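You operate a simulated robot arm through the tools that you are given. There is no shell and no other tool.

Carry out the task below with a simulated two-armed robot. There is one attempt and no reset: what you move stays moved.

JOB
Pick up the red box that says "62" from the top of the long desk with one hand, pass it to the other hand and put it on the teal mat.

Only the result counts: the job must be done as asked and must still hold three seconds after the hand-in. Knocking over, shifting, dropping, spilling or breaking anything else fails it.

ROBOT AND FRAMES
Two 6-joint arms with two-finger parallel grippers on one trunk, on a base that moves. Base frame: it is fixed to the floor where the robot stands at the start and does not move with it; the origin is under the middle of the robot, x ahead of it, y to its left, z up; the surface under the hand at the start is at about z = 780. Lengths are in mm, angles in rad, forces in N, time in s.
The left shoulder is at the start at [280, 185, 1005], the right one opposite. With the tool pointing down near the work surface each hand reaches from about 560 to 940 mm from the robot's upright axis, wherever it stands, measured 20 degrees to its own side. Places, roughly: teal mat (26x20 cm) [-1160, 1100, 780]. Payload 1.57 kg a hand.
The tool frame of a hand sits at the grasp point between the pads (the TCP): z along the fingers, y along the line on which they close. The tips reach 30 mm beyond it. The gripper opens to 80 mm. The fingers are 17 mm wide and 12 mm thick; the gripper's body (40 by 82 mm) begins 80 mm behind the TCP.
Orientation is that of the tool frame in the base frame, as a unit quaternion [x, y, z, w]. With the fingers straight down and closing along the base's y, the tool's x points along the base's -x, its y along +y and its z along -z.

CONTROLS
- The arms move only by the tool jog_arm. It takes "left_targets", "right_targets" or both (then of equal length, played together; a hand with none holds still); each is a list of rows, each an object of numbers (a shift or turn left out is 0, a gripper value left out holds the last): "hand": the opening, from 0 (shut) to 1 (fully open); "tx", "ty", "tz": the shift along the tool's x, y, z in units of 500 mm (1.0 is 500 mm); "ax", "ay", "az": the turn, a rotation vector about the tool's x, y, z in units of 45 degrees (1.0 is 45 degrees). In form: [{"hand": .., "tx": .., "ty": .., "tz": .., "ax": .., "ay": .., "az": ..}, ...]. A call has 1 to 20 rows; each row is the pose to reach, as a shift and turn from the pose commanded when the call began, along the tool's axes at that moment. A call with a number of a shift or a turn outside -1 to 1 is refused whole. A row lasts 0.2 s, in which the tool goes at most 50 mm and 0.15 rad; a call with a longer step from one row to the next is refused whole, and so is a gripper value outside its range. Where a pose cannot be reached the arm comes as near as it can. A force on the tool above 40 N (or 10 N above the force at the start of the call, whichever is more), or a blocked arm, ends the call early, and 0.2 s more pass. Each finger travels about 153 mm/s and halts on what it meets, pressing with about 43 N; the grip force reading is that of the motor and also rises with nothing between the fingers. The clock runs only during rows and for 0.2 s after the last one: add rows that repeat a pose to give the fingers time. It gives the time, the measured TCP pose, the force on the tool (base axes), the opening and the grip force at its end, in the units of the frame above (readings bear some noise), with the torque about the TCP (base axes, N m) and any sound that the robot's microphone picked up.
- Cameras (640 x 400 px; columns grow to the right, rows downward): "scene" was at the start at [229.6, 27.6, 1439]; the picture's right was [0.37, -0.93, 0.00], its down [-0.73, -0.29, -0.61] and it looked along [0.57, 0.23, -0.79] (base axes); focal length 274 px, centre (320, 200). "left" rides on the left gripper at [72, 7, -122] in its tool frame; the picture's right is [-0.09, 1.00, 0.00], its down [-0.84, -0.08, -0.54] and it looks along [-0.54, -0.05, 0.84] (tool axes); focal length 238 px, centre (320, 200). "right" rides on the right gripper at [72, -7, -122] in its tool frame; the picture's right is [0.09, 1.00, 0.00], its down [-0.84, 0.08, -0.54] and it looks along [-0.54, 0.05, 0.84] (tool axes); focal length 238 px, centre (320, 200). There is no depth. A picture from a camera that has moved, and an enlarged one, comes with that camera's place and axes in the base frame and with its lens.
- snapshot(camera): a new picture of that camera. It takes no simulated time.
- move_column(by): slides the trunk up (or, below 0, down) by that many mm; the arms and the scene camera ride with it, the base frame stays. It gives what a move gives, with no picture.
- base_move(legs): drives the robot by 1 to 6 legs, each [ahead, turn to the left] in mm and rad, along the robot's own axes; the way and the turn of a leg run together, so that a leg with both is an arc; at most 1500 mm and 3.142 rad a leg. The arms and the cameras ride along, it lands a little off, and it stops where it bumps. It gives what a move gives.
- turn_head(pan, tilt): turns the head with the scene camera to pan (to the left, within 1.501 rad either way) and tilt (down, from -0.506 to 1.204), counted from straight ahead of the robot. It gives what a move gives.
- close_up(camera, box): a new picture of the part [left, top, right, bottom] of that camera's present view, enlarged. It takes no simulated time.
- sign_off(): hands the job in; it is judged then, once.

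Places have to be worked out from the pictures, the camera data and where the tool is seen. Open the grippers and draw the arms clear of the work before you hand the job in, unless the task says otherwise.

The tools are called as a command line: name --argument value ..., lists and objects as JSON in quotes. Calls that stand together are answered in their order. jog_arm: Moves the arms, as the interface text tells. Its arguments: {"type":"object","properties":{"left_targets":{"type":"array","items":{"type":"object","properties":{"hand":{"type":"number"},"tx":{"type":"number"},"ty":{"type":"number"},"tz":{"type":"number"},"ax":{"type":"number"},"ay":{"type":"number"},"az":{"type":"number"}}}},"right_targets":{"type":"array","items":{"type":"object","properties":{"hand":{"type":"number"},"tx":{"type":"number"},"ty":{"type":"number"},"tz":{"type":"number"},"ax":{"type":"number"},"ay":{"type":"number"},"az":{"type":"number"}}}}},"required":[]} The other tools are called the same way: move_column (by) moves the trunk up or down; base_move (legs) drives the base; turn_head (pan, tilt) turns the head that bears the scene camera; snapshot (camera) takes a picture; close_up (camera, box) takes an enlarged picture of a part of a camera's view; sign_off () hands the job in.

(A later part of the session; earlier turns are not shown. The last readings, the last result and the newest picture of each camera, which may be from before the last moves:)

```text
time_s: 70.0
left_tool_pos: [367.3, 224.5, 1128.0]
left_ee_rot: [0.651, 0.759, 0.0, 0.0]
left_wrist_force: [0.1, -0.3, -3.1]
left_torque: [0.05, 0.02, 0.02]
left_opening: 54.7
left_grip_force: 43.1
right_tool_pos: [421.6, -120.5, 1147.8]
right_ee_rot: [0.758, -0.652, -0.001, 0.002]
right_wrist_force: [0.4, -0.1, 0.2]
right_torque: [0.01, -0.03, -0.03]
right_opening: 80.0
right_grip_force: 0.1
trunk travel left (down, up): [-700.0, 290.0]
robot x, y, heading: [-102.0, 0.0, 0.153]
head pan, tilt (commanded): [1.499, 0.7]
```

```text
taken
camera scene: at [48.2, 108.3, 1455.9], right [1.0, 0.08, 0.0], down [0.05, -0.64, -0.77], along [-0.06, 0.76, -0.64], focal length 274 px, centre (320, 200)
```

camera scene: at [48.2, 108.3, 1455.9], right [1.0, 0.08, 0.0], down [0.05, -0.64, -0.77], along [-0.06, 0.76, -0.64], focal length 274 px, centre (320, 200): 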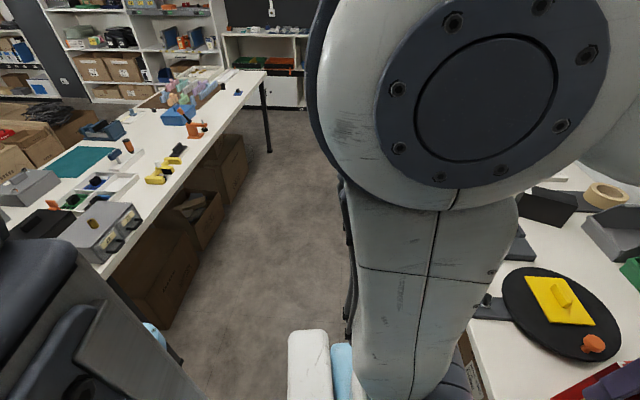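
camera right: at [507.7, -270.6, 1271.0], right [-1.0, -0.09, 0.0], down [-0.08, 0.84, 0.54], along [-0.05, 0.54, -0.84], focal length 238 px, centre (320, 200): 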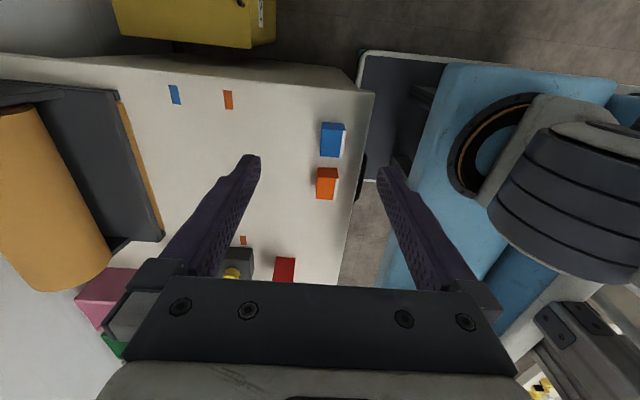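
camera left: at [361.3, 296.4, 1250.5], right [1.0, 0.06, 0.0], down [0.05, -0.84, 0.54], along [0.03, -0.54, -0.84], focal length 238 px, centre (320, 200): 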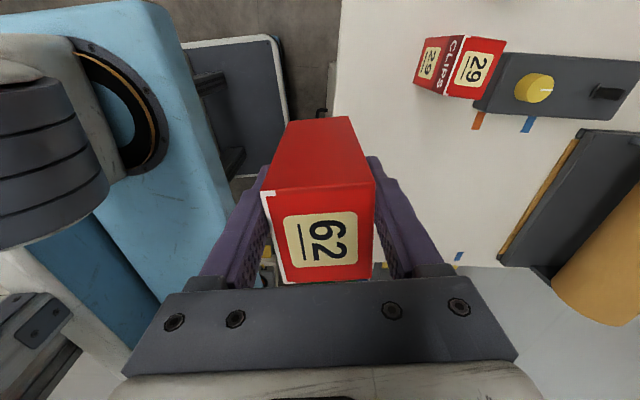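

Stable through the turn, and the teal mat is now in view. I continue turning left in place.

base_move --legs '[[0, 0.5]]'

snapshot --camera "left"

snapshot --camera "scene"

```text
time_s: 71.8
left_tool_pos: [203.9, 420.4, 1129.1]
left_ee_rot: [0.447, 0.894, 0.0, 0.0]
left_wrist_force: [-0.6, -0.5, -1.5]
left_torque: [0.02, 0.02, 0.01]
left_opening: 54.6
left_grip_force: 42.8
right_tool_pos: [416.7, 141.3, 1147.5]
right_ee_rot: [0.894, -0.447, -0.001, 0.001]
right_wrist_force: [0.0, 0.1, -0.3]
right_torque: [0.03, 0.01, -0.03]
right_opening: 80.3
right_grip_force: 0.1
trunk travel left (down, up): [-700.0, 290.0]
robot x, y, heading: [-104.1, 1.7, 0.644]
head pan, tilt (commanded): [1.499, 0.7]
```

```text
taken
camera left: at [165.7, 481.3, 1250.5], right [0.85, 0.52, 0.0], down [0.44, -0.72, 0.54], along [0.28, -0.46, -0.84], focal length 238 px, centre (320, 200)
```

left: 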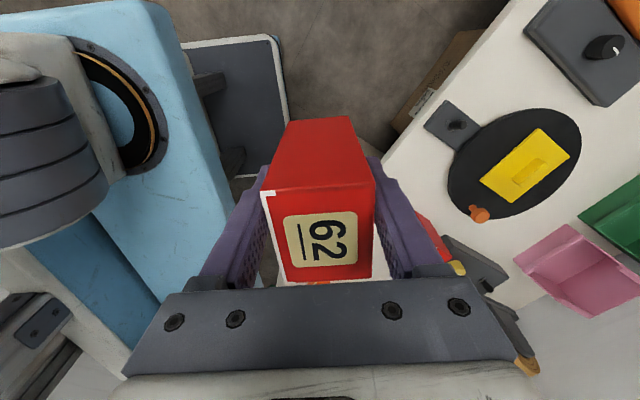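

```text
taken
camera scene: at [-21.5, 167.2, 1455.9], right [0.84, 0.54, 0.0], down [0.35, -0.54, -0.77], along [-0.42, 0.64, -0.64], focal length 274 px, centre (320, 200)
```

scene: 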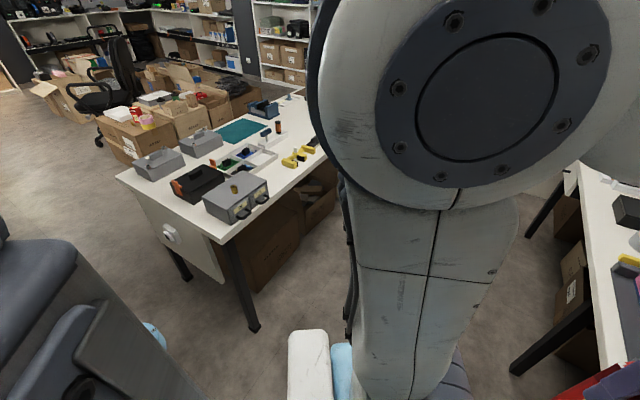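

The second table spans x from about -1270 to -610 and starts at y ≈ 500; the mat is in the far half of it. I zoom in on the mat and its surroundings.

close_up --camera "scene" --box '[110, 80, 330, 260]'

close_up --camera "scene" --box '[190, 90, 300, 180]'

```text
2.22 times, centred on (220, 170) of scene
camera zoom: at [-21.5, 167.2, 1455.9], right [0.84, 0.54, 0.0], down [0.35, -0.54, -0.77], along [-0.42, 0.64, -0.64], focal length 608 px, centre (542, 267)
```

zoom: 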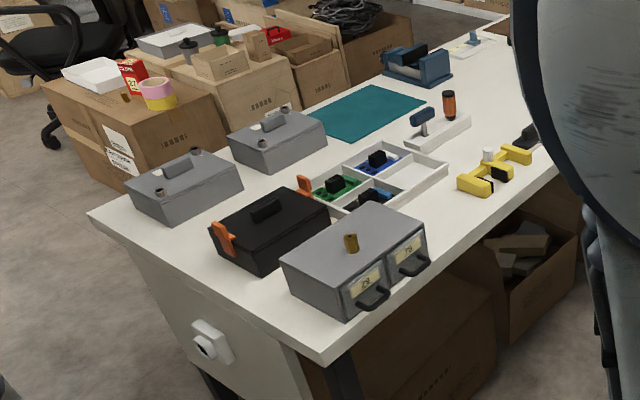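

```text
4.44 times, centred on (245, 135) of scene
camera zoom: at [-21.5, 167.2, 1455.9], right [0.84, 0.54, 0.0], down [0.35, -0.54, -0.77], along [-0.42, 0.64, -0.64], focal length 1216 px, centre (653, 489)
```

zoom: 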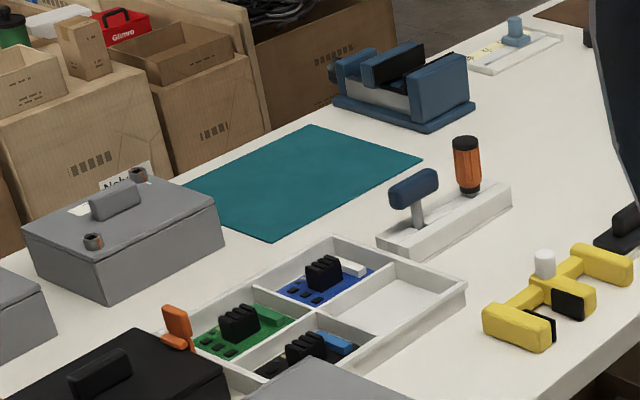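

The mat is bare and spans about x -1255…-1055, y 968…1220; a low tool stand lies in front of it at x ≈ -950…-870. I keep turning left toward heading +y.

base_move --legs '[[0, 0.5], [0, 0.42]]'

turn_head --pan 0.8 --tilt 0.7

snapshot --camera "scene"

snapshot --camera "left"

turn_head --pan 0.0 --tilt 0.7

snapshot --camera "scene"

```text
time_s: 74.9
left_tool_pos: [-245.7, 500.1, 1127.9]
left_ee_rot: [0.009, 1.0, 0.001, -0.001]
left_wrist_force: [0.0, 0.0, -1.8]
left_torque: [-0.01, 0.03, -0.01]
left_opening: 54.6
left_grip_force: 43.0
right_tool_pos: [104.3, 498.3, 1148.8]
right_ee_rot: [1.0, -0.009, -0.001, 0.002]
right_wrist_force: [-0.7, -0.5, -0.9]
right_torque: [-0.01, 0.0, 0.03]
right_opening: 79.9
right_grip_force: 0.0
trunk travel left (down, up): [-700.0, 290.0]
robot x, y, heading: [-103.9, -2.1, 1.555]
head pan, tilt (commanded): [1.499, 0.7]
```

```text
time_s: 76.0
left_tool_pos: [-246.6, 500.8, 1129.1]
left_ee_rot: [0.009, 1.0, 0.0, -0.001]
left_wrist_force: [0.2, -0.4, -2.0]
left_torque: [0.02, 0.04, 0.02]
left_opening: 54.8
left_grip_force: 43.1
right_tool_pos: [103.0, 498.2, 1147.8]
right_ee_rot: [1.0, -0.009, -0.001, 0.001]
right_wrist_force: [-0.4, 0.3, 0.1]
right_torque: [-0.01, 0.01, -0.01]
right_opening: 80.0
right_grip_force: 0.0
trunk travel left (down, up): [-700.0, 290.0]
robot x, y, heading: [-102.0, 4.1, 1.558]
head pan, tilt (commanded): [0.799, 0.7]
```

```text
taken
camera scene: at [-161.3, 219.7, 1455.9], right [0.71, 0.71, 0.0], down [0.46, -0.46, -0.76], along [-0.54, 0.54, -0.64], focal length 274 px, centre (320, 200)
```

scene: 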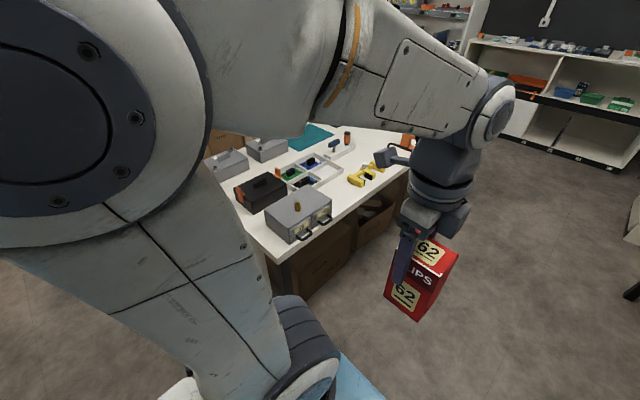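

```text
taken
camera left: at [-318.8, 508.4, 1250.4], right [0.11, 0.99, 0.0], down [0.84, -0.09, 0.54], along [0.54, -0.06, -0.84], focal length 238 px, centre (320, 200)
```

left: 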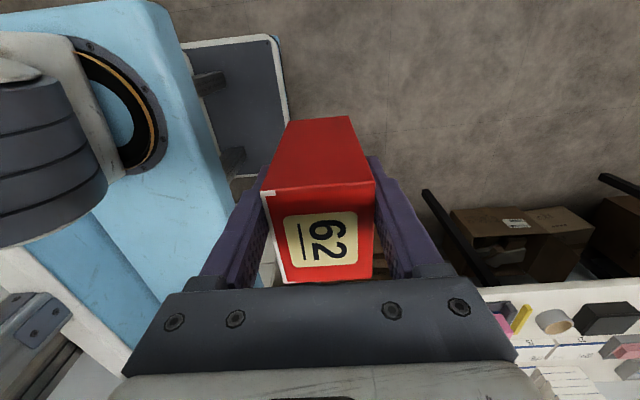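

```text
time_s: 77.1
left_tool_pos: [-246.3, 501.1, 1127.0]
left_ee_rot: [0.008, 1.0, 0.0, 0.001]
left_wrist_force: [0.0, 0.3, -2.1]
left_torque: [-0.01, 0.03, -0.02]
left_opening: 54.4
left_grip_force: 42.7
right_tool_pos: [105.0, 499.2, 1148.3]
right_ee_rot: [1.0, -0.009, 0.0, 0.002]
right_wrist_force: [1.3, 0.1, 0.4]
right_torque: [-0.03, -0.02, -0.02]
right_opening: 79.9
right_grip_force: 0.1
trunk travel left (down, up): [-700.0, 290.0]
robot x, y, heading: [-102.7, -1.2, 1.556]
head pan, tilt (commanded): [0.0, 0.7]
```

```text
taken
camera scene: at [-100.1, 244.7, 1455.9], right [1.0, -0.01, 0.0], down [-0.01, -0.64, -0.76], along [0.01, 0.76, -0.64], focal length 274 px, centre (320, 200)
```

scene: 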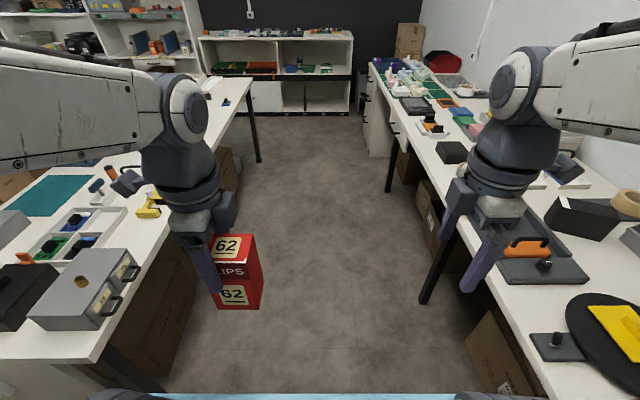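

The aisle ahead is clear and the box steady. I drive ahead along the aisle, first 600 mm.

base_move --legs '[[600, 0.015]]'

snapshot --camera "scene"

snapshot --camera "left"

```text
time_s: 80.4
left_tool_pos: [-248.2, 1091.7, 1128.0]
left_ee_rot: [0.003, 1.0, 0.0, 0.0]
left_wrist_force: [-0.5, 0.5, -2.4]
left_torque: [0.01, 0.02, 0.04]
left_opening: 54.3
left_grip_force: 42.7
right_tool_pos: [103.1, 1091.2, 1148.2]
right_ee_rot: [1.0, -0.003, -0.001, 0.002]
right_wrist_force: [-0.9, 0.7, -0.2]
right_torque: [0.01, 0.0, 0.02]
right_opening: 80.0
right_grip_force: 0.1
trunk travel left (down, up): [-700.0, 290.0]
robot x, y, heading: [-101.0, 594.1, 1.568]
head pan, tilt (commanded): [0.0, 0.7]
```

```text
taken
camera scene: at [-98.3, 836.6, 1456.0], right [1.0, 0.0, 0.0], down [0.0, -0.64, -0.76], along [0.0, 0.76, -0.64], focal length 274 px, centre (320, 200)
```

scene: 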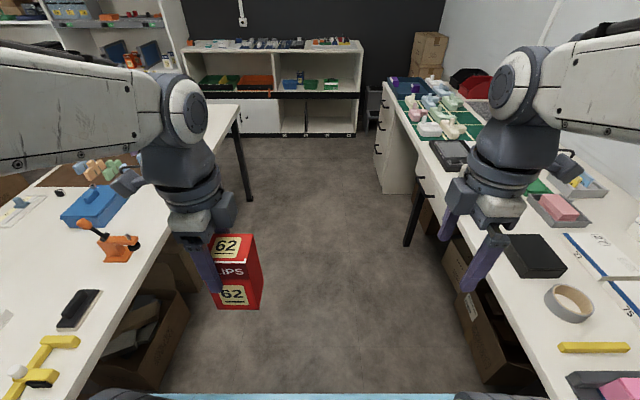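

```text
taken
camera left: at [-320.1, 1097.9, 1250.5], right [0.1, 1.0, 0.0], down [0.84, -0.08, 0.54], along [0.54, -0.05, -0.84], focal length 238 px, centre (320, 200)
```

left: 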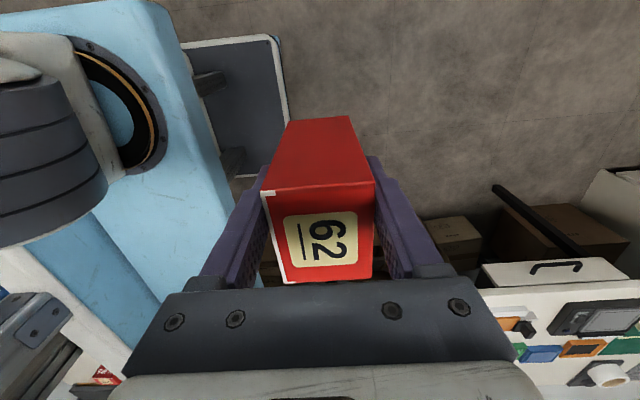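

All steady at y ≈ 594. I drive a further 670 mm to y ≈ 1265, then look left toward the mat.

base_move --legs '[[675, 0.0]]'

turn_head --pan 1.5 --tilt 0.8

snapshot --camera "scene"

snapshot --camera "left"

```text
time_s: 84.1
left_tool_pos: [-249.6, 1745.0, 1128.6]
left_ee_rot: [0.0, 1.0, 0.0, 0.0]
left_wrist_force: [0.0, -0.4, -3.0]
left_torque: [0.01, 0.0, 0.02]
left_opening: 54.5
left_grip_force: 43.1
right_tool_pos: [101.4, 1748.2, 1148.3]
right_ee_rot: [1.0, -0.001, -0.001, 0.002]
right_wrist_force: [0.0, 0.0, -0.5]
right_torque: [0.05, 0.01, -0.01]
right_opening: 80.0
right_grip_force: 0.0
trunk travel left (down, up): [-700.0, 290.0]
robot x, y, heading: [-94.6, 1247.5, 1.573]
head pan, tilt (commanded): [0.0, 0.7]
```

```text
time_s: 85.7
left_tool_pos: [-248.6, 1745.7, 1129.4]
left_ee_rot: [0.001, 1.0, 0.0, 0.0]
left_wrist_force: [0.5, 0.2, -2.5]
left_torque: [-0.04, 0.02, 0.0]
left_opening: 54.6
left_grip_force: 43.0
right_tool_pos: [99.7, 1746.7, 1147.9]
right_ee_rot: [1.0, -0.001, 0.001, 0.002]
right_wrist_force: [0.0, 0.0, 0.1]
right_torque: [-0.01, -0.03, 0.04]
right_opening: 80.0
right_grip_force: 0.0
trunk travel left (down, up): [-700.0, 290.0]
robot x, y, heading: [-96.5, 1249.6, 1.57]
head pan, tilt (commanded): [1.499, 0.799]
```

```text
taken
camera scene: at [-179.5, 1412.4, 1447.7], right [0.07, 1.0, 0.0], down [0.72, -0.05, -0.7], along [-0.7, 0.05, -0.72], focal length 274 px, centre (320, 200)
```

scene: 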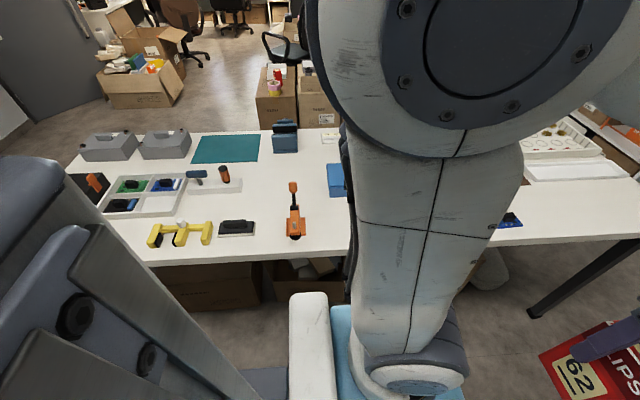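

```text
taken
camera left: at [-322.1, 1752.0, 1250.4], right [0.09, 1.0, 0.0], down [0.84, -0.08, 0.54], along [0.54, -0.05, -0.84], focal length 238 px, centre (320, 200)
```

left: 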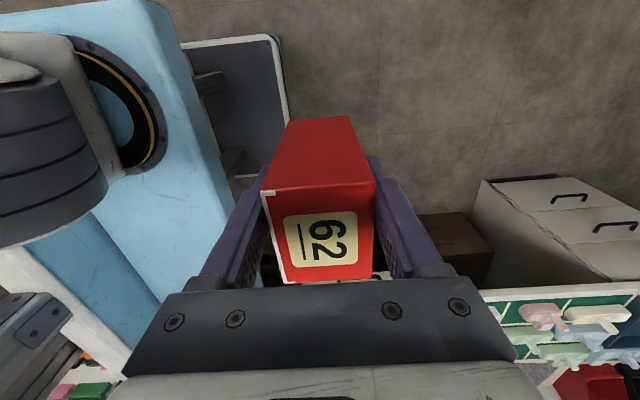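

I'm beside the mat now. I zoom in to measure the mat and the objects round it from here.

close_up --camera "scene" --box '[60, 110, 360, 290]'

close_up --camera "scene" --box '[160, 115, 310, 205]'

```text
2.13 times, centred on (210, 200) of scene
camera zoom: at [-179.5, 1412.4, 1447.7], right [0.07, 1.0, 0.0], down [0.72, -0.05, -0.7], along [-0.7, 0.05, -0.72], focal length 584 px, centre (555, 200)
```

zoom: 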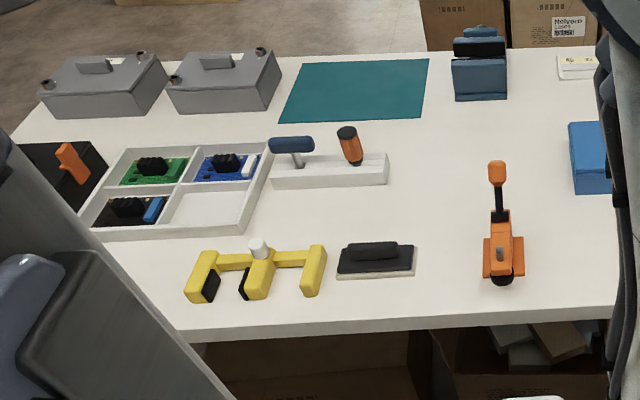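

```text
4.27 times, centred on (235, 160) of scene
camera zoom: at [-179.5, 1412.4, 1447.7], right [0.07, 1.0, 0.0], down [0.72, -0.05, -0.7], along [-0.7, 0.05, -0.72], focal length 1167 px, centre (683, 371)
```

zoom: 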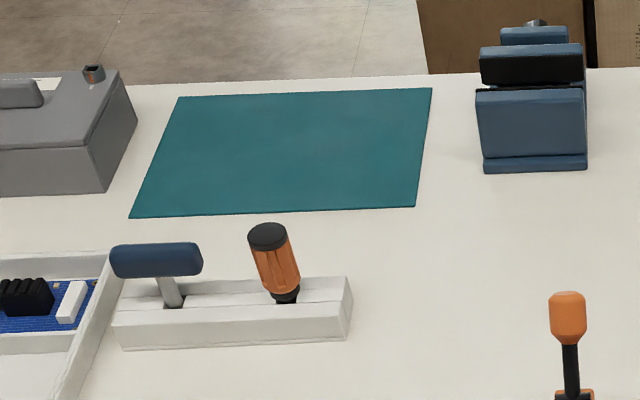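

The mat measures x -1254…-1054, y 969…1228, flat and empty; the nearest neighbours are the tool stand (x ≥ -930), a grey case (y ≤ 937) and a vice (y ≥ 1285). I turn left in place toward the table, in two steps.

base_move --legs '[[0, 0.5], [0, 0.3]]'

snapshot --camera "left"

base_move --legs '[[0, 0.4], [0, 0.37]]'

turn_head --pan 0.0 --tilt 0.8

snapshot --camera "scene"

snapshot --camera "left"

```text
time_s: 88.4
left_tool_pos: [-558.0, 1494.1, 1129.2]
left_ee_rot: [-0.381, 0.924, 0.0, 0.0]
left_wrist_force: [-0.3, -0.7, -2.0]
left_torque: [-0.03, 0.02, -0.01]
left_opening: 54.7
left_grip_force: 43.0
right_tool_pos: [-311.1, 1741.7, 1147.8]
right_ee_rot: [0.925, 0.381, 0.001, 0.002]
right_wrist_force: [0.6, -0.1, 0.5]
right_torque: [0.03, 0.03, -0.01]
right_opening: 80.2
right_grip_force: 0.1
trunk travel left (down, up): [-700.0, 290.0]
robot x, y, heading: [-97.4, 1247.3, 2.358]
head pan, tilt (commanded): [1.499, 0.799]
```

```text
taken
camera left: at [-613.8, 1447.6, 1250.4], right [-0.64, 0.77, 0.0], down [0.65, 0.54, 0.54], along [0.42, 0.34, -0.84], focal length 238 px, centre (320, 200)
```

left: 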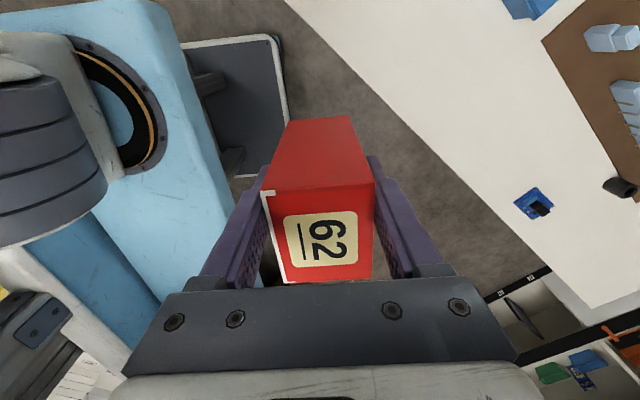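

```text
time_s: 91.1
left_tool_pos: [-599.8, 1107.0, 1128.5]
left_ee_rot: [-0.699, 0.715, 0.0, 0.001]
left_wrist_force: [0.2, 0.7, -2.0]
left_torque: [-0.05, -0.01, 0.02]
left_opening: 54.6
left_grip_force: 42.7
right_tool_pos: [-595.1, 1456.5, 1148.2]
right_ee_rot: [0.715, 0.7, 0.001, 0.002]
right_wrist_force: [0.3, 0.4, 0.2]
right_torque: [0.0, 0.01, 0.02]
right_opening: 80.1
right_grip_force: 0.1
trunk travel left (down, up): [-700.0, 290.0]
robot x, y, heading: [-97.2, 1243.7, 3.122]
head pan, tilt (commanded): [1.499, 0.799]
```

```text
time_s: 92.7
left_tool_pos: [-601.4, 1107.4, 1128.5]
left_ee_rot: [-0.699, 0.715, 0.0, 0.0]
left_wrist_force: [-0.5, 0.0, -2.2]
left_torque: [0.0, 0.0, 0.02]
left_opening: 54.8
left_grip_force: 43.5
right_tool_pos: [-595.5, 1458.2, 1149.8]
right_ee_rot: [0.715, 0.699, 0.001, 0.002]
right_wrist_force: [-0.2, 0.2, 0.3]
right_torque: [-0.02, -0.03, -0.01]
right_opening: 79.9
right_grip_force: 0.0
trunk travel left (down, up): [-700.0, 290.0]
robot x, y, heading: [-97.8, 1244.0, 3.127]
head pan, tilt (commanded): [0.0, 0.799]
```

```text
taken
camera scene: at [-339.5, 1250.6, 1447.7], right [0.02, 1.0, 0.0], down [0.72, -0.01, -0.7], along [-0.7, 0.01, -0.72], focal length 274 px, centre (320, 200)
```

scene: 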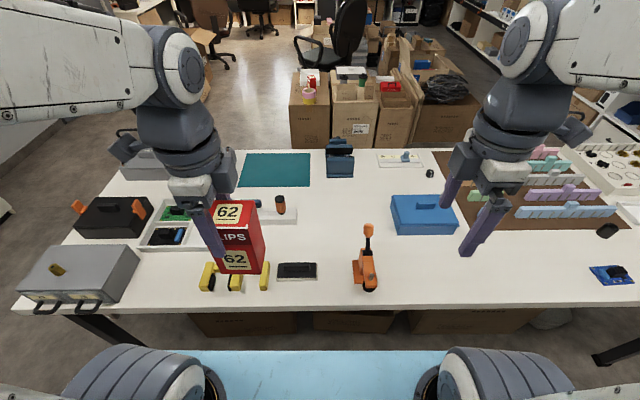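

```text
taken
camera left: at [-609.7, 1035.2, 1250.4], right [-0.99, 0.12, 0.0], down [0.1, 0.83, 0.54], along [0.06, 0.54, -0.84], focal length 238 px, centre (320, 200)
```

left: 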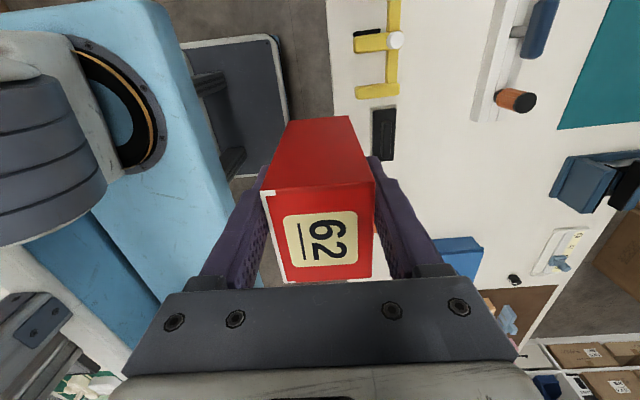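

Facing the table now at heading 3.125; the table's edge is at x ≈ -618 and my base front about -450. I drive ahead 100 mm and check the remaining gap with the right wrist camera.

base_move --legs '[[100, 0.015]]'

snapshot --camera "right"

snapshot --camera "left"

snapshot --camera "scene"

```text
time_s: 93.9
left_tool_pos: [-698.4, 1101.6, 1128.0]
left_ee_rot: [-0.703, 0.711, 0.0, 0.0]
left_wrist_force: [0.1, -0.2, -2.5]
left_torque: [-0.06, 0.04, -0.03]
left_opening: 54.8
left_grip_force: 42.9
right_tool_pos: [-699.2, 1451.4, 1148.4]
right_ee_rot: [0.711, 0.703, 0.002, 0.001]
right_wrist_force: [0.4, 0.0, -0.3]
right_torque: [0.0, 0.0, 0.01]
right_opening: 79.9
right_grip_force: 0.1
trunk travel left (down, up): [-700.0, 290.0]
robot x, y, heading: [-198.8, 1246.9, 3.138]
head pan, tilt (commanded): [0.0, 0.799]
```

```text
taken
camera right: at [-704.6, 1523.4, 1271.1], right [1.0, 0.08, 0.0], down [0.07, -0.84, 0.54], along [0.05, -0.54, -0.84], focal length 238 px, centre (320, 200)
```

right: 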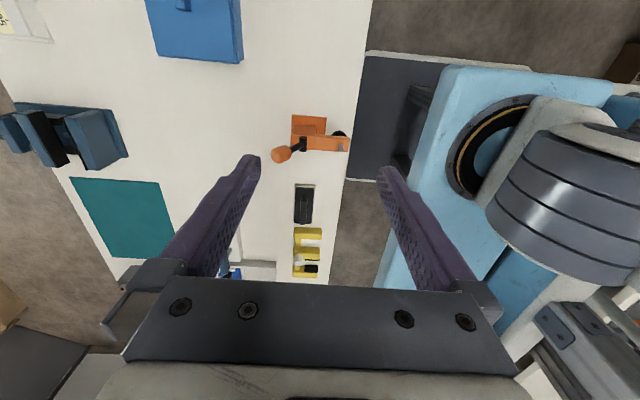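

```text
taken
camera left: at [-706.6, 1029.4, 1250.6], right [-0.99, 0.1, 0.0], down [0.09, 0.84, 0.54], along [0.06, 0.54, -0.84], focal length 238 px, centre (320, 200)
```

left: 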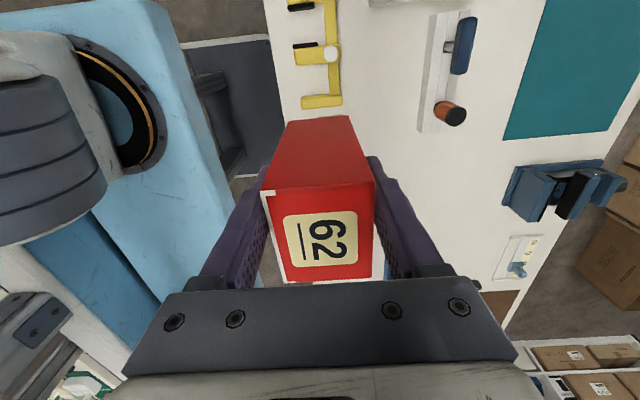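

```text
taken
camera scene: at [-439.2, 1248.5, 1447.8], right [0.0, 1.0, 0.0], down [0.72, 0.0, -0.7], along [-0.7, 0.0, -0.72], focal length 274 px, centre (320, 200)
```

scene: 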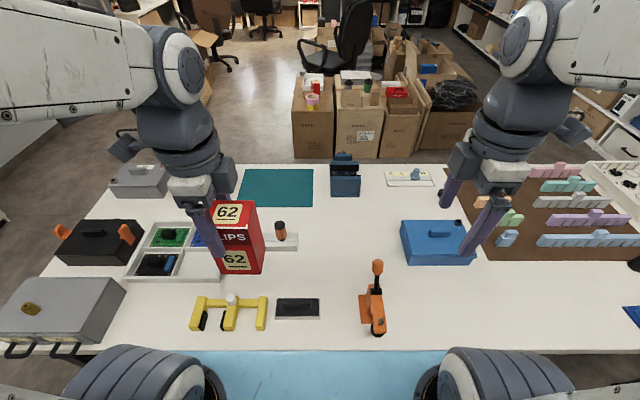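

The gap to the table is still about 70 mm and no boxes protrude. I drive 36 mm further so that the mat is in reach.

base_move --legs '[[36, 0.003]]'

snapshot --camera "left"

```text
time_s: 94.8
left_tool_pos: [-734.8, 1100.2, 1127.4]
left_ee_rot: [-0.704, 0.71, 0.0, -0.001]
left_wrist_force: [0.5, -0.6, -2.5]
left_torque: [-0.02, -0.01, 0.0]
left_opening: 54.5
left_grip_force: 43.0
right_tool_pos: [-734.9, 1450.7, 1148.4]
right_ee_rot: [0.71, 0.705, 0.002, 0.001]
right_wrist_force: [-0.4, 0.2, 0.8]
right_torque: [-0.01, 0.0, 0.0]
right_opening: 79.9
right_grip_force: 0.1
trunk travel left (down, up): [-700.0, 290.0]
robot x, y, heading: [-235.9, 1248.0, 3.14]
head pan, tilt (commanded): [0.0, 0.799]
```

```text
taken
camera left: at [-742.5, 1028.2, 1250.5], right [-0.99, 0.1, 0.0], down [0.08, 0.84, 0.54], along [0.05, 0.54, -0.84], focal length 238 px, centre (320, 200)
```

left: 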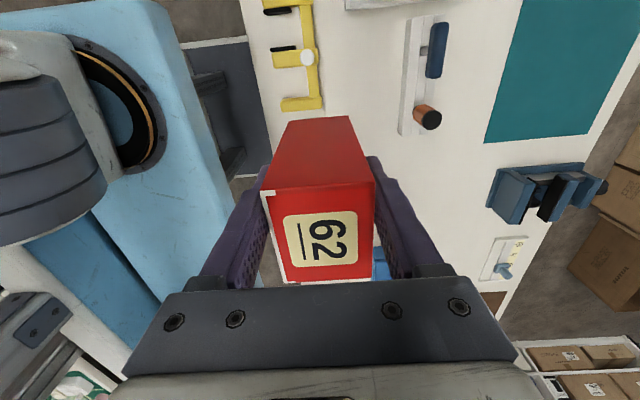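

Standing at x = -236 facing the mat, box still steady. A raised trunk gives more reach above the mat, so I try a small trunk rise first to see that it is gentle.

move_column --by 10

snapshot --camera "left"

```text
time_s: 95.3
left_tool_pos: [-734.2, 1100.6, 1138.6]
left_ee_rot: [-0.705, 0.71, -0.001, 0.0]
left_wrist_force: [0.6, -0.4, -2.5]
left_torque: [-0.02, -0.03, -0.02]
left_opening: 54.5
left_grip_force: 42.5
right_tool_pos: [-736.0, 1450.7, 1158.1]
right_ee_rot: [0.709, 0.705, 0.002, 0.002]
right_wrist_force: [-0.4, 0.1, -0.1]
right_torque: [0.02, -0.03, -0.03]
right_opening: 79.8
right_grip_force: 0.0
trunk travel left (down, up): [-710.0, 280.0]
robot x, y, heading: [-234.3, 1248.2, 3.142]
head pan, tilt (commanded): [0.0, 0.799]
```

```text
taken
camera left: at [-742.9, 1028.2, 1260.3], right [-0.99, 0.1, 0.0], down [0.08, 0.84, 0.54], along [0.05, 0.54, -0.84], focal length 238 px, centre (320, 200)
```

left: 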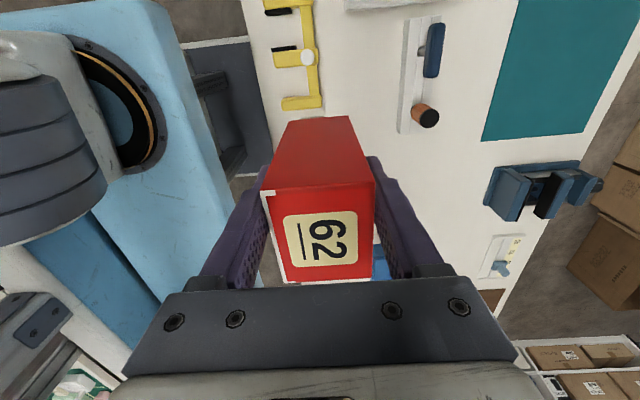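

The trunk motion is smooth and the box did not slip. I raise the trunk 70 mm more.

move_column --by 70

snapshot --camera "left"

snapshot --camera "scene"

```text
time_s: 96.4
left_tool_pos: [-735.6, 1101.4, 1208.1]
left_ee_rot: [-0.705, 0.709, 0.0, 0.0]
left_wrist_force: [-0.4, 0.1, -2.1]
left_torque: [-0.04, 0.01, -0.03]
left_opening: 54.6
left_grip_force: 42.9
right_tool_pos: [-734.9, 1450.7, 1228.1]
right_ee_rot: [0.71, 0.704, 0.002, 0.001]
right_wrist_force: [0.4, 0.3, 0.9]
right_torque: [-0.01, -0.02, 0.01]
right_opening: 79.8
right_grip_force: 0.0
trunk travel left (down, up): [-780.0, 210.0]
robot x, y, heading: [-237.0, 1247.6, 3.141]
head pan, tilt (commanded): [0.0, 0.799]
```

```text
taken
camera left: at [-743.0, 1028.2, 1330.3], right [-0.99, 0.1, 0.0], down [0.08, 0.84, 0.54], along [0.05, 0.54, -0.84], focal length 238 px, centre (320, 200)
```

left: 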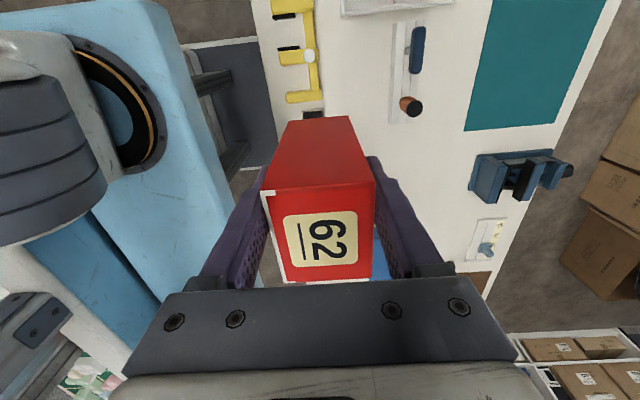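

```text
taken
camera scene: at [-476.3, 1247.9, 1527.6], right [0.0, 1.0, 0.0], down [0.72, 0.0, -0.7], along [-0.7, 0.0, -0.72], focal length 274 px, centre (320, 200)
```

scene: 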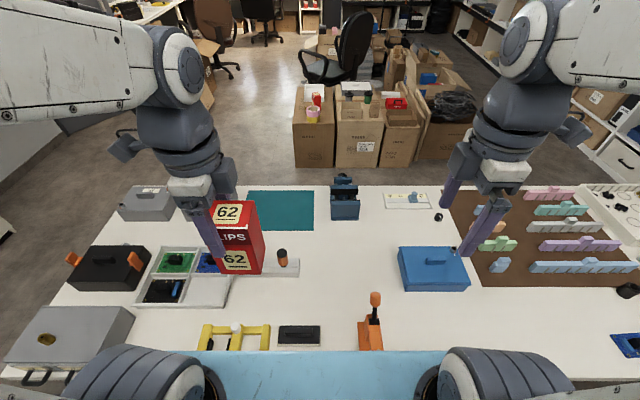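

All steady. I now reach out gently over the tool stand: to about [-930, 1086] with the box bottom at z ≈ 953, well above the stand's tools (≤ 890).

jog_arm --left_targets '[{"hand": 0, "tx": 0.0003, "ty": 0.0039, "tz": 0.0032}, {"tx": 0.001, "ty": 0.0117, "tz": 0.0095}, {"tx": 0.0019, "ty": 0.0234, "tz": 0.019}, {"tx": 0.0032, "ty": 0.039, "tz": 0.0316}, {"tx": 0.0049, "ty": 0.0585, "tz": 0.0474}, {"tx": 0.0068, "ty": 0.0819, "tz": 0.0664}, {"tx": 0.0087, "ty": 0.1053, "tz": 0.0853}, {"tx": 0.0107, "ty": 0.1287, "tz": 0.1043}, {"tx": 0.013, "ty": 0.156, "tz": 0.1264}, {"tx": 0.0152, "ty": 0.1833, "tz": 0.1485}, {"tx": 0.0175, "ty": 0.2106, "tz": 0.1706}, {"tx": 0.0198, "ty": 0.2379, "tz": 0.1928}, {"tx": 0.022, "ty": 0.2652, "tz": 0.2149}, {"tx": 0.024, "ty": 0.2886, "tz": 0.2338}, {"tx": 0.0259, "ty": 0.312, "tz": 0.2528}, {"tx": 0.0279, "ty": 0.3354, "tz": 0.2718}, {"tx": 0.0295, "ty": 0.3549, "tz": 0.2876}, {"tx": 0.0308, "ty": 0.3705, "tz": 0.3002}, {"tx": 0.0318, "ty": 0.3822, "tz": 0.3097}, {"tx": 0.0324, "ty": 0.39, "tz": 0.316}]'

snapshot --camera "left"

snapshot --camera "scene"

```text
time_s: 100.6
left_tool_pos: [-928.9, 1085.1, 1050.0]
left_ee_rot: [-0.705, 0.709, 0.0, 0.0]
left_wrist_force: [-0.5, 0.4, -2.0]
left_torque: [0.0, 0.0, -0.01]
left_opening: 54.6
left_grip_force: 42.7
right_tool_pos: [-734.9, 1451.3, 1228.4]
right_ee_rot: [0.71, 0.704, 0.001, 0.002]
right_wrist_force: [-0.4, -0.6, -1.3]
right_torque: [-0.01, 0.05, 0.0]
right_opening: 80.1
right_grip_force: 0.0
trunk travel left (down, up): [-780.0, 210.0]
robot x, y, heading: [-236.2, 1249.5, 3.141]
head pan, tilt (commanded): [0.0, 0.799]
```

```text
taken
camera left: at [-937.3, 1012.9, 1172.8], right [-0.99, 0.1, 0.0], down [0.08, 0.84, 0.54], along [0.05, 0.54, -0.84], focal length 238 px, centre (320, 200)
```

left: 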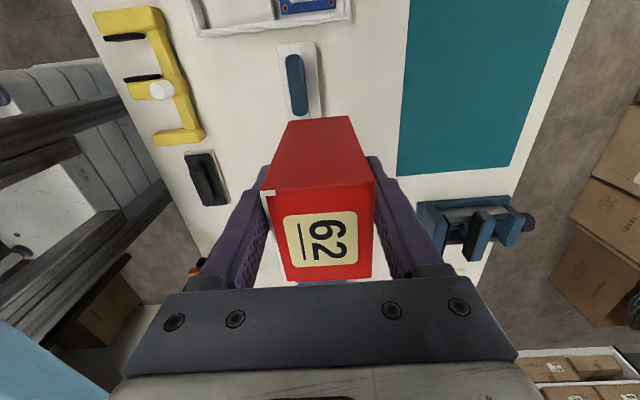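

```text
taken
camera scene: at [-476.2, 1247.9, 1527.7], right [0.0, 1.0, 0.0], down [0.72, 0.0, -0.7], along [-0.7, 0.0, -0.72], focal length 274 px, centre (320, 200)
```

scene: 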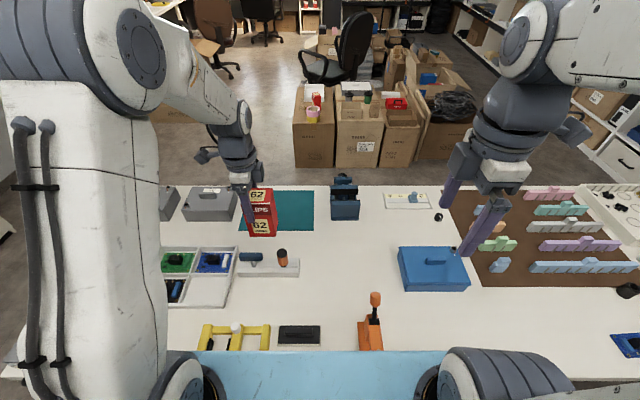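

Over the stand with no slip. I continue outward and a little down to a point above the mat, about [-1113, 1083].

jog_arm --left_targets '[{"hand": 0, "tx": 0.0001, "ty": 0.0037, "tz": 0.0018}, {"tx": 0.0002, "ty": 0.011, "tz": 0.0054}, {"tx": 0.0004, "ty": 0.0221, "tz": 0.0108}, {"tx": 0.0006, "ty": 0.0368, "tz": 0.018}, {"tx": 0.0009, "ty": 0.0552, "tz": 0.027}, {"tx": 0.0013, "ty": 0.0773, "tz": 0.0378}, {"tx": 0.0017, "ty": 0.0994, "tz": 0.0486}, {"tx": 0.002, "ty": 0.1214, "tz": 0.0594}, {"tx": 0.0025, "ty": 0.1472, "tz": 0.072}, {"tx": 0.0029, "ty": 0.173, "tz": 0.0846}, {"tx": 0.0033, "ty": 0.1987, "tz": 0.0972}, {"tx": 0.0038, "ty": 0.2245, "tz": 0.1098}, {"tx": 0.0042, "ty": 0.2502, "tz": 0.1224}, {"tx": 0.0046, "ty": 0.2723, "tz": 0.1332}, {"tx": 0.005, "ty": 0.2944, "tz": 0.144}, {"tx": 0.0053, "ty": 0.3165, "tz": 0.1548}, {"tx": 0.0056, "ty": 0.3349, "tz": 0.1638}, {"tx": 0.0059, "ty": 0.3496, "tz": 0.171}, {"tx": 0.0061, "ty": 0.3606, "tz": 0.1764}, {"tx": 0.0062, "ty": 0.368, "tz": 0.18}]'

snapshot --camera "left"

snapshot --camera "scene"

```text
time_s: 104.8
left_tool_pos: [-1114.1, 1083.8, 958.7]
left_ee_rot: [-0.704, 0.71, 0.0, 0.0]
left_wrist_force: [-0.5, 0.7, -2.4]
left_torque: [0.01, -0.01, 0.01]
left_opening: 54.5
left_grip_force: 43.0
right_tool_pos: [-735.6, 1449.6, 1229.3]
right_ee_rot: [0.71, 0.704, 0.002, 0.001]
right_wrist_force: [0.1, 0.1, 0.1]
right_torque: [0.0, 0.01, 0.02]
right_opening: 80.0
right_grip_force: 0.1
trunk travel left (down, up): [-780.0, 210.0]
robot x, y, heading: [-234.6, 1246.5, 3.136]
head pan, tilt (commanded): [0.0, 0.799]
```

```text
taken
camera left: at [-1121.7, 1011.4, 1081.2], right [-0.99, 0.1, 0.0], down [0.08, 0.84, 0.54], along [0.06, 0.54, -0.84], focal length 238 px, centre (320, 200)
```

left: 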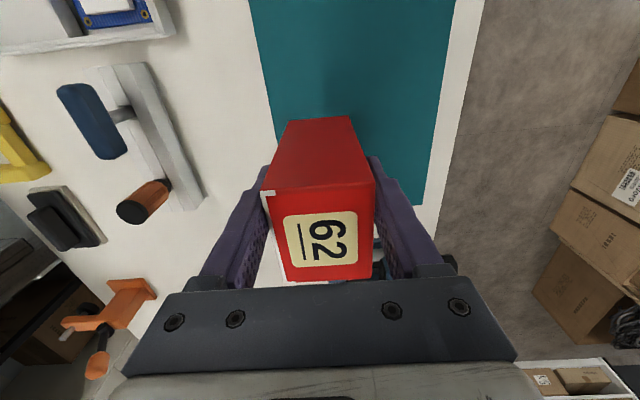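

```text
taken
camera scene: at [-476.3, 1247.9, 1527.7], right [0.0, 1.0, 0.0], down [0.72, 0.0, -0.7], along [-0.7, 0.0, -0.72], focal length 274 px, centre (320, 200)
```

scene: 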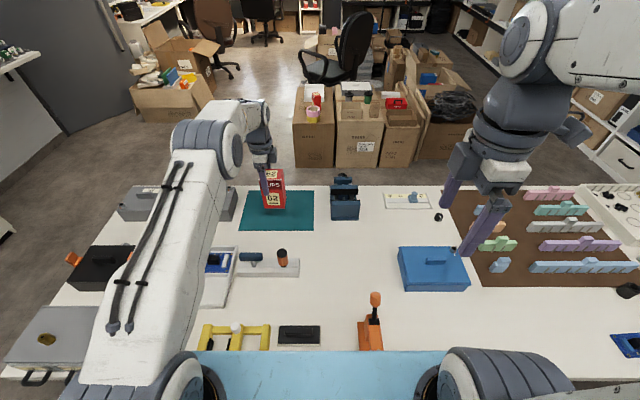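

The box hangs over the mat with margin on all sides. I lower gently to a few millimetres above the mat.

jog_arm --left_targets '[{"hand": 0, "tz": 0.0014}, {"tz": 0.0043}, {"tz": 0.0085}, {"tz": 0.0142}, {"tz": 0.0213}, {"tz": 0.0298}, {"tz": 0.0383}, {"tz": 0.0469}, {"tz": 0.0568}, {"tz": 0.0667}, {"tz": 0.0767}, {"tz": 0.0866}, {"tz": 0.0966}, {"tz": 0.1051}, {"tz": 0.1136}, {"tz": 0.1221}, {"tz": 0.1292}, {"tz": 0.1349}, {"tz": 0.1392}, {"tz": 0.142}]'

snapshot --camera "left"

close_up --camera "scene" --box '[200, 130, 360, 250]'

```text
time_s: 109.0
left_tool_pos: [-1113.6, 1084.3, 889.0]
left_ee_rot: [-0.704, 0.71, 0.0, -0.001]
left_wrist_force: [-0.6, 0.1, -1.7]
left_torque: [-0.03, -0.05, 0.0]
left_opening: 54.6
left_grip_force: 42.9
right_tool_pos: [-734.2, 1450.3, 1227.9]
right_ee_rot: [0.709, 0.705, 0.001, 0.002]
right_wrist_force: [0.3, 0.0, -0.1]
right_torque: [-0.03, -0.02, -0.04]
right_opening: 80.0
right_grip_force: 0.0
trunk travel left (down, up): [-780.0, 210.0]
robot x, y, heading: [-236.8, 1249.2, 3.142]
head pan, tilt (commanded): [0.0, 0.799]
```

```text
taken
camera left: at [-1122.2, 1012.2, 1011.2], right [-0.99, 0.1, 0.0], down [0.08, 0.84, 0.54], along [0.05, 0.54, -0.84], focal length 238 px, centre (320, 200)
```

left: 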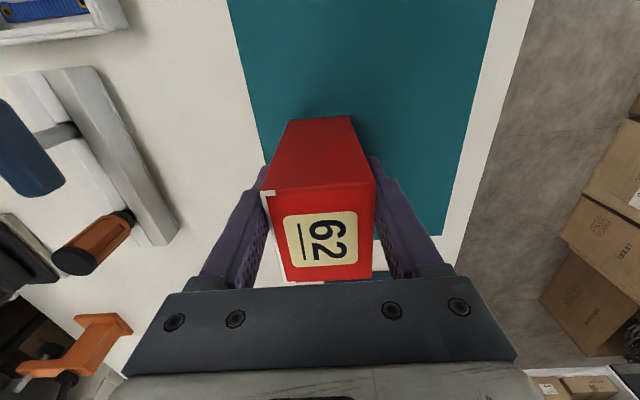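

```text
3.33 times, centred on (280, 190) of scene
camera zoom: at [-476.3, 1247.9, 1527.7], right [0.0, 1.0, 0.0], down [0.72, 0.0, -0.7], along [-0.7, 0.0, -0.72], focal length 912 px, centre (453, 233)
```

zoom: 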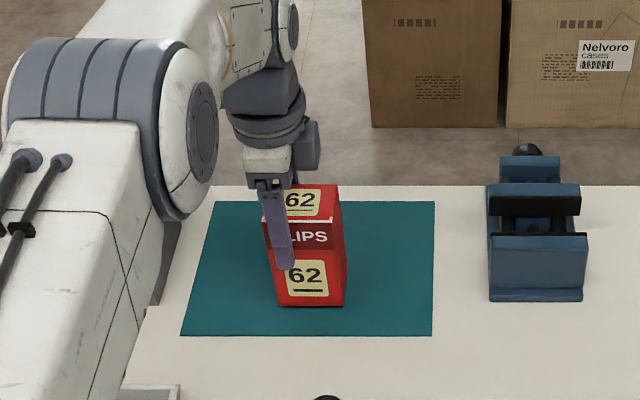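

The box is inside the mat outline with margin on every side. I lower the last bit at 1 mm per row and read the force.

jog_arm --left_targets '[{"hand": 0, "tz": 0.002}, {"tz": 0.004}, {"tz": 0.006}, {"tz": 0.008}, {"tz": 0.01}, {"tz": 0.012}, {"tz": 0.012}]'

```text
time_s: 110.6
left_tool_pos: [-1113.5, 1083.7, 882.6]
left_ee_rot: [-0.705, 0.709, 0.001, 0.0]
left_wrist_force: [-0.3, 0.0, -2.7]
left_torque: [-0.04, 0.0, -0.02]
left_opening: 54.6
left_grip_force: 42.8
right_tool_pos: [-735.8, 1451.0, 1228.8]
right_ee_rot: [0.709, 0.705, 0.002, 0.002]
right_wrist_force: [-0.4, 0.4, 0.6]
right_torque: [0.0, 0.0, -0.01]
right_opening: 80.1
right_grip_force: 0.0
trunk travel left (down, up): [-780.0, 210.0]
robot x, y, heading: [-238.1, 1245.8, 3.135]
head pan, tilt (commanded): [0.0, 0.799]
```

No contact yet at z = 882.6 (load still ≈ 2–3 N). I go on at 0.5 mm per row.

jog_arm --left_targets '[{"hand": 0, "tz": 0.001}, {"tz": 0.002}, {"tz": 0.003}, {"tz": 0.004}, {"tz": 0.004}]'

jog_arm --left_targets '[{"hand": 0, "tz": 0.001}, {"tz": 0.002}, {"tz": 0.002}]'

```text
time_s: 111.8
left_tool_pos: [-1114.0, 1084.9, 882.4]
left_ee_rot: [-0.704, 0.71, 0.001, 0.0]
left_wrist_force: [-0.1, -0.4, -0.4]
left_torque: [-0.12, -0.01, 0.02]
left_opening: 54.4
left_grip_force: 43.3
right_tool_pos: [-735.0, 1449.9, 1228.3]
right_ee_rot: [0.71, 0.704, 0.002, 0.002]
right_wrist_force: [0.9, -0.1, 0.5]
right_torque: [-0.01, -0.03, 0.03]
right_opening: 79.9
right_grip_force: 0.1
trunk travel left (down, up): [-780.0, 210.0]
robot x, y, heading: [-233.8, 1247.7, 3.135]
head pan, tilt (commanded): [0.0, 0.799]
```

```text
time_s: 112.6
left_tool_pos: [-1114.0, 1083.9, 881.8]
left_ee_rot: [-0.704, 0.71, 0.0, -0.001]
left_wrist_force: [2.7, -0.9, 11.7]
left_torque: [0.54, -0.55, -0.15]
left_opening: 54.7
left_grip_force: 43.5
right_tool_pos: [-735.4, 1450.9, 1228.8]
right_ee_rot: [0.71, 0.704, 0.002, 0.003]
right_wrist_force: [0.5, 0.4, 0.2]
right_torque: [0.01, -0.01, 0.0]
right_opening: 79.9
right_grip_force: 0.0
trunk travel left (down, up): [-780.0, 210.0]
robot x, y, heading: [-231.9, 1249.3, 3.138]
head pan, tilt (commanded): [0.0, 0.799]
```

The box has touched down: the wrist now reads about +12 N. I ease the pressure by under a millimetre, then open the left gripper gradually.

jog_arm --left_targets '[{"hand": 0, "tz": -0.001}, {"tz": -0.0015}, {"tz": -0.0015}]'

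snapshot --camera "left"

close_up --camera "scene" --box '[200, 130, 360, 250]'

```text
time_s: 113.4
left_tool_pos: [-1113.9, 1083.8, 882.4]
left_ee_rot: [-0.705, 0.709, 0.001, -0.001]
left_wrist_force: [0.6, -3.2, 9.3]
left_torque: [0.22, -0.1, -0.06]
left_opening: 54.9
left_grip_force: 43.2
right_tool_pos: [-735.2, 1449.4, 1229.2]
right_ee_rot: [0.709, 0.705, 0.001, 0.002]
right_wrist_force: [-0.3, -0.1, 0.3]
right_torque: [0.03, 0.04, -0.01]
right_opening: 80.0
right_grip_force: 0.1
trunk travel left (down, up): [-780.0, 210.0]
robot x, y, heading: [-233.1, 1247.0, 3.139]
head pan, tilt (commanded): [0.0, 0.799]
```

```text
taken
camera left: at [-1121.9, 1011.8, 1004.3], right [-1.0, 0.1, 0.0], down [0.08, 0.84, 0.54], along [0.05, 0.54, -0.84], focal length 238 px, centre (320, 200)
```

left: 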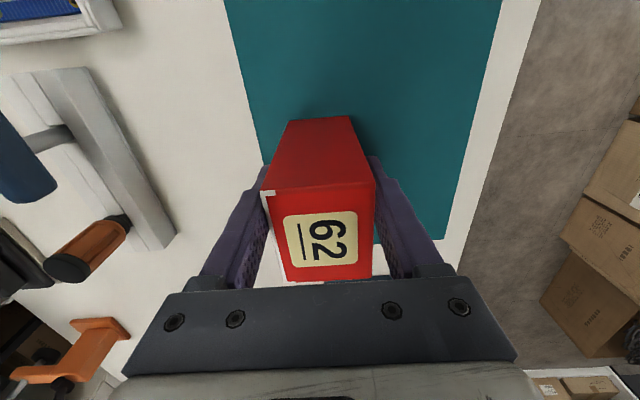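

```text
3.33 times, centred on (280, 190) of scene
camera zoom: at [-475.6, 1247.8, 1527.8], right [0.0, 1.0, 0.0], down [0.72, 0.0, -0.7], along [-0.7, 0.0, -0.72], focal length 912 px, centre (453, 233)
```

zoom: 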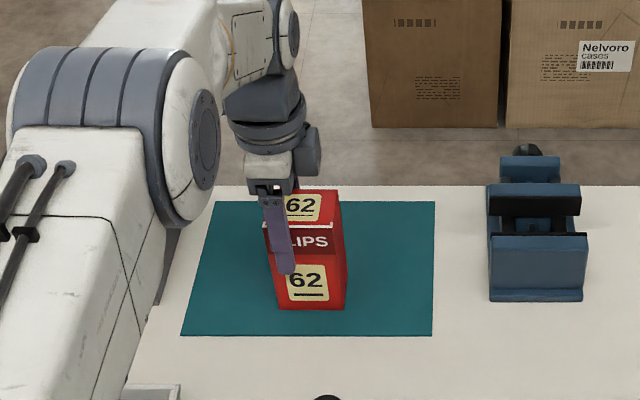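

The box stands on the mat. I open the left gripper in small steps, then check.

jog_arm --left_targets '[{"hand": 0, "tz": -0.001}, {"tz": -0.001, "hand": 0.67}, {"tz": -0.001, "hand": 0.69}, {"tz": -0.001, "hand": 0.71}, {"tz": -0.001, "hand": 0.74}, {"tz": -0.001, "hand": 0.78}, {"tz": -0.001, "hand": 0.84}, {"tz": -0.001, "hand": 0.92}, {"tz": -0.001, "hand": 1}, {"tz": -0.001, "hand": 1}]'

snapshot --camera "left"

close_up --camera "scene" --box '[200, 130, 360, 250]'

```text
time_s: 115.6
left_tool_pos: [-1114.2, 1084.2, 881.4]
left_ee_rot: [-0.705, 0.709, 0.0, 0.0]
left_wrist_force: [-0.2, -0.4, -0.3]
left_torque: [-0.03, 0.02, 0.0]
left_opening: 80.1
left_grip_force: 0.0
right_tool_pos: [-736.7, 1449.6, 1228.1]
right_ee_rot: [0.71, 0.705, 0.002, 0.002]
right_wrist_force: [0.2, -0.1, 0.5]
right_torque: [0.0, -0.05, -0.02]
right_opening: 80.1
right_grip_force: 0.1
trunk travel left (down, up): [-780.0, 210.0]
robot x, y, heading: [-236.0, 1251.5, 3.138]
head pan, tilt (commanded): [0.0, 0.799]
```

```text
taken
camera left: at [-1121.7, 1012.6, 1003.6], right [-0.99, 0.1, 0.0], down [0.08, 0.84, 0.54], along [0.05, 0.54, -0.84], focal length 238 px, centre (320, 200)
```

left: 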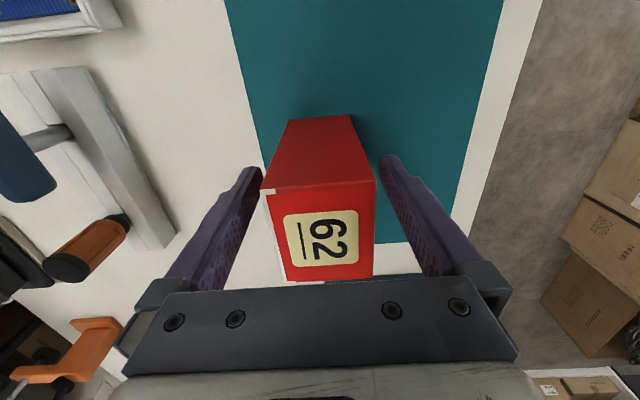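

```text
3.33 times, centred on (280, 190) of scene
camera zoom: at [-476.1, 1247.9, 1527.7], right [0.0, 1.0, 0.0], down [0.72, 0.0, -0.7], along [-0.7, 0.0, -0.72], focal length 912 px, centre (453, 233)
```

zoom: 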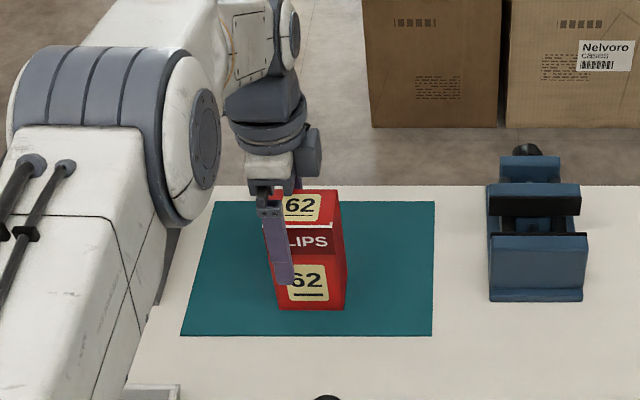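

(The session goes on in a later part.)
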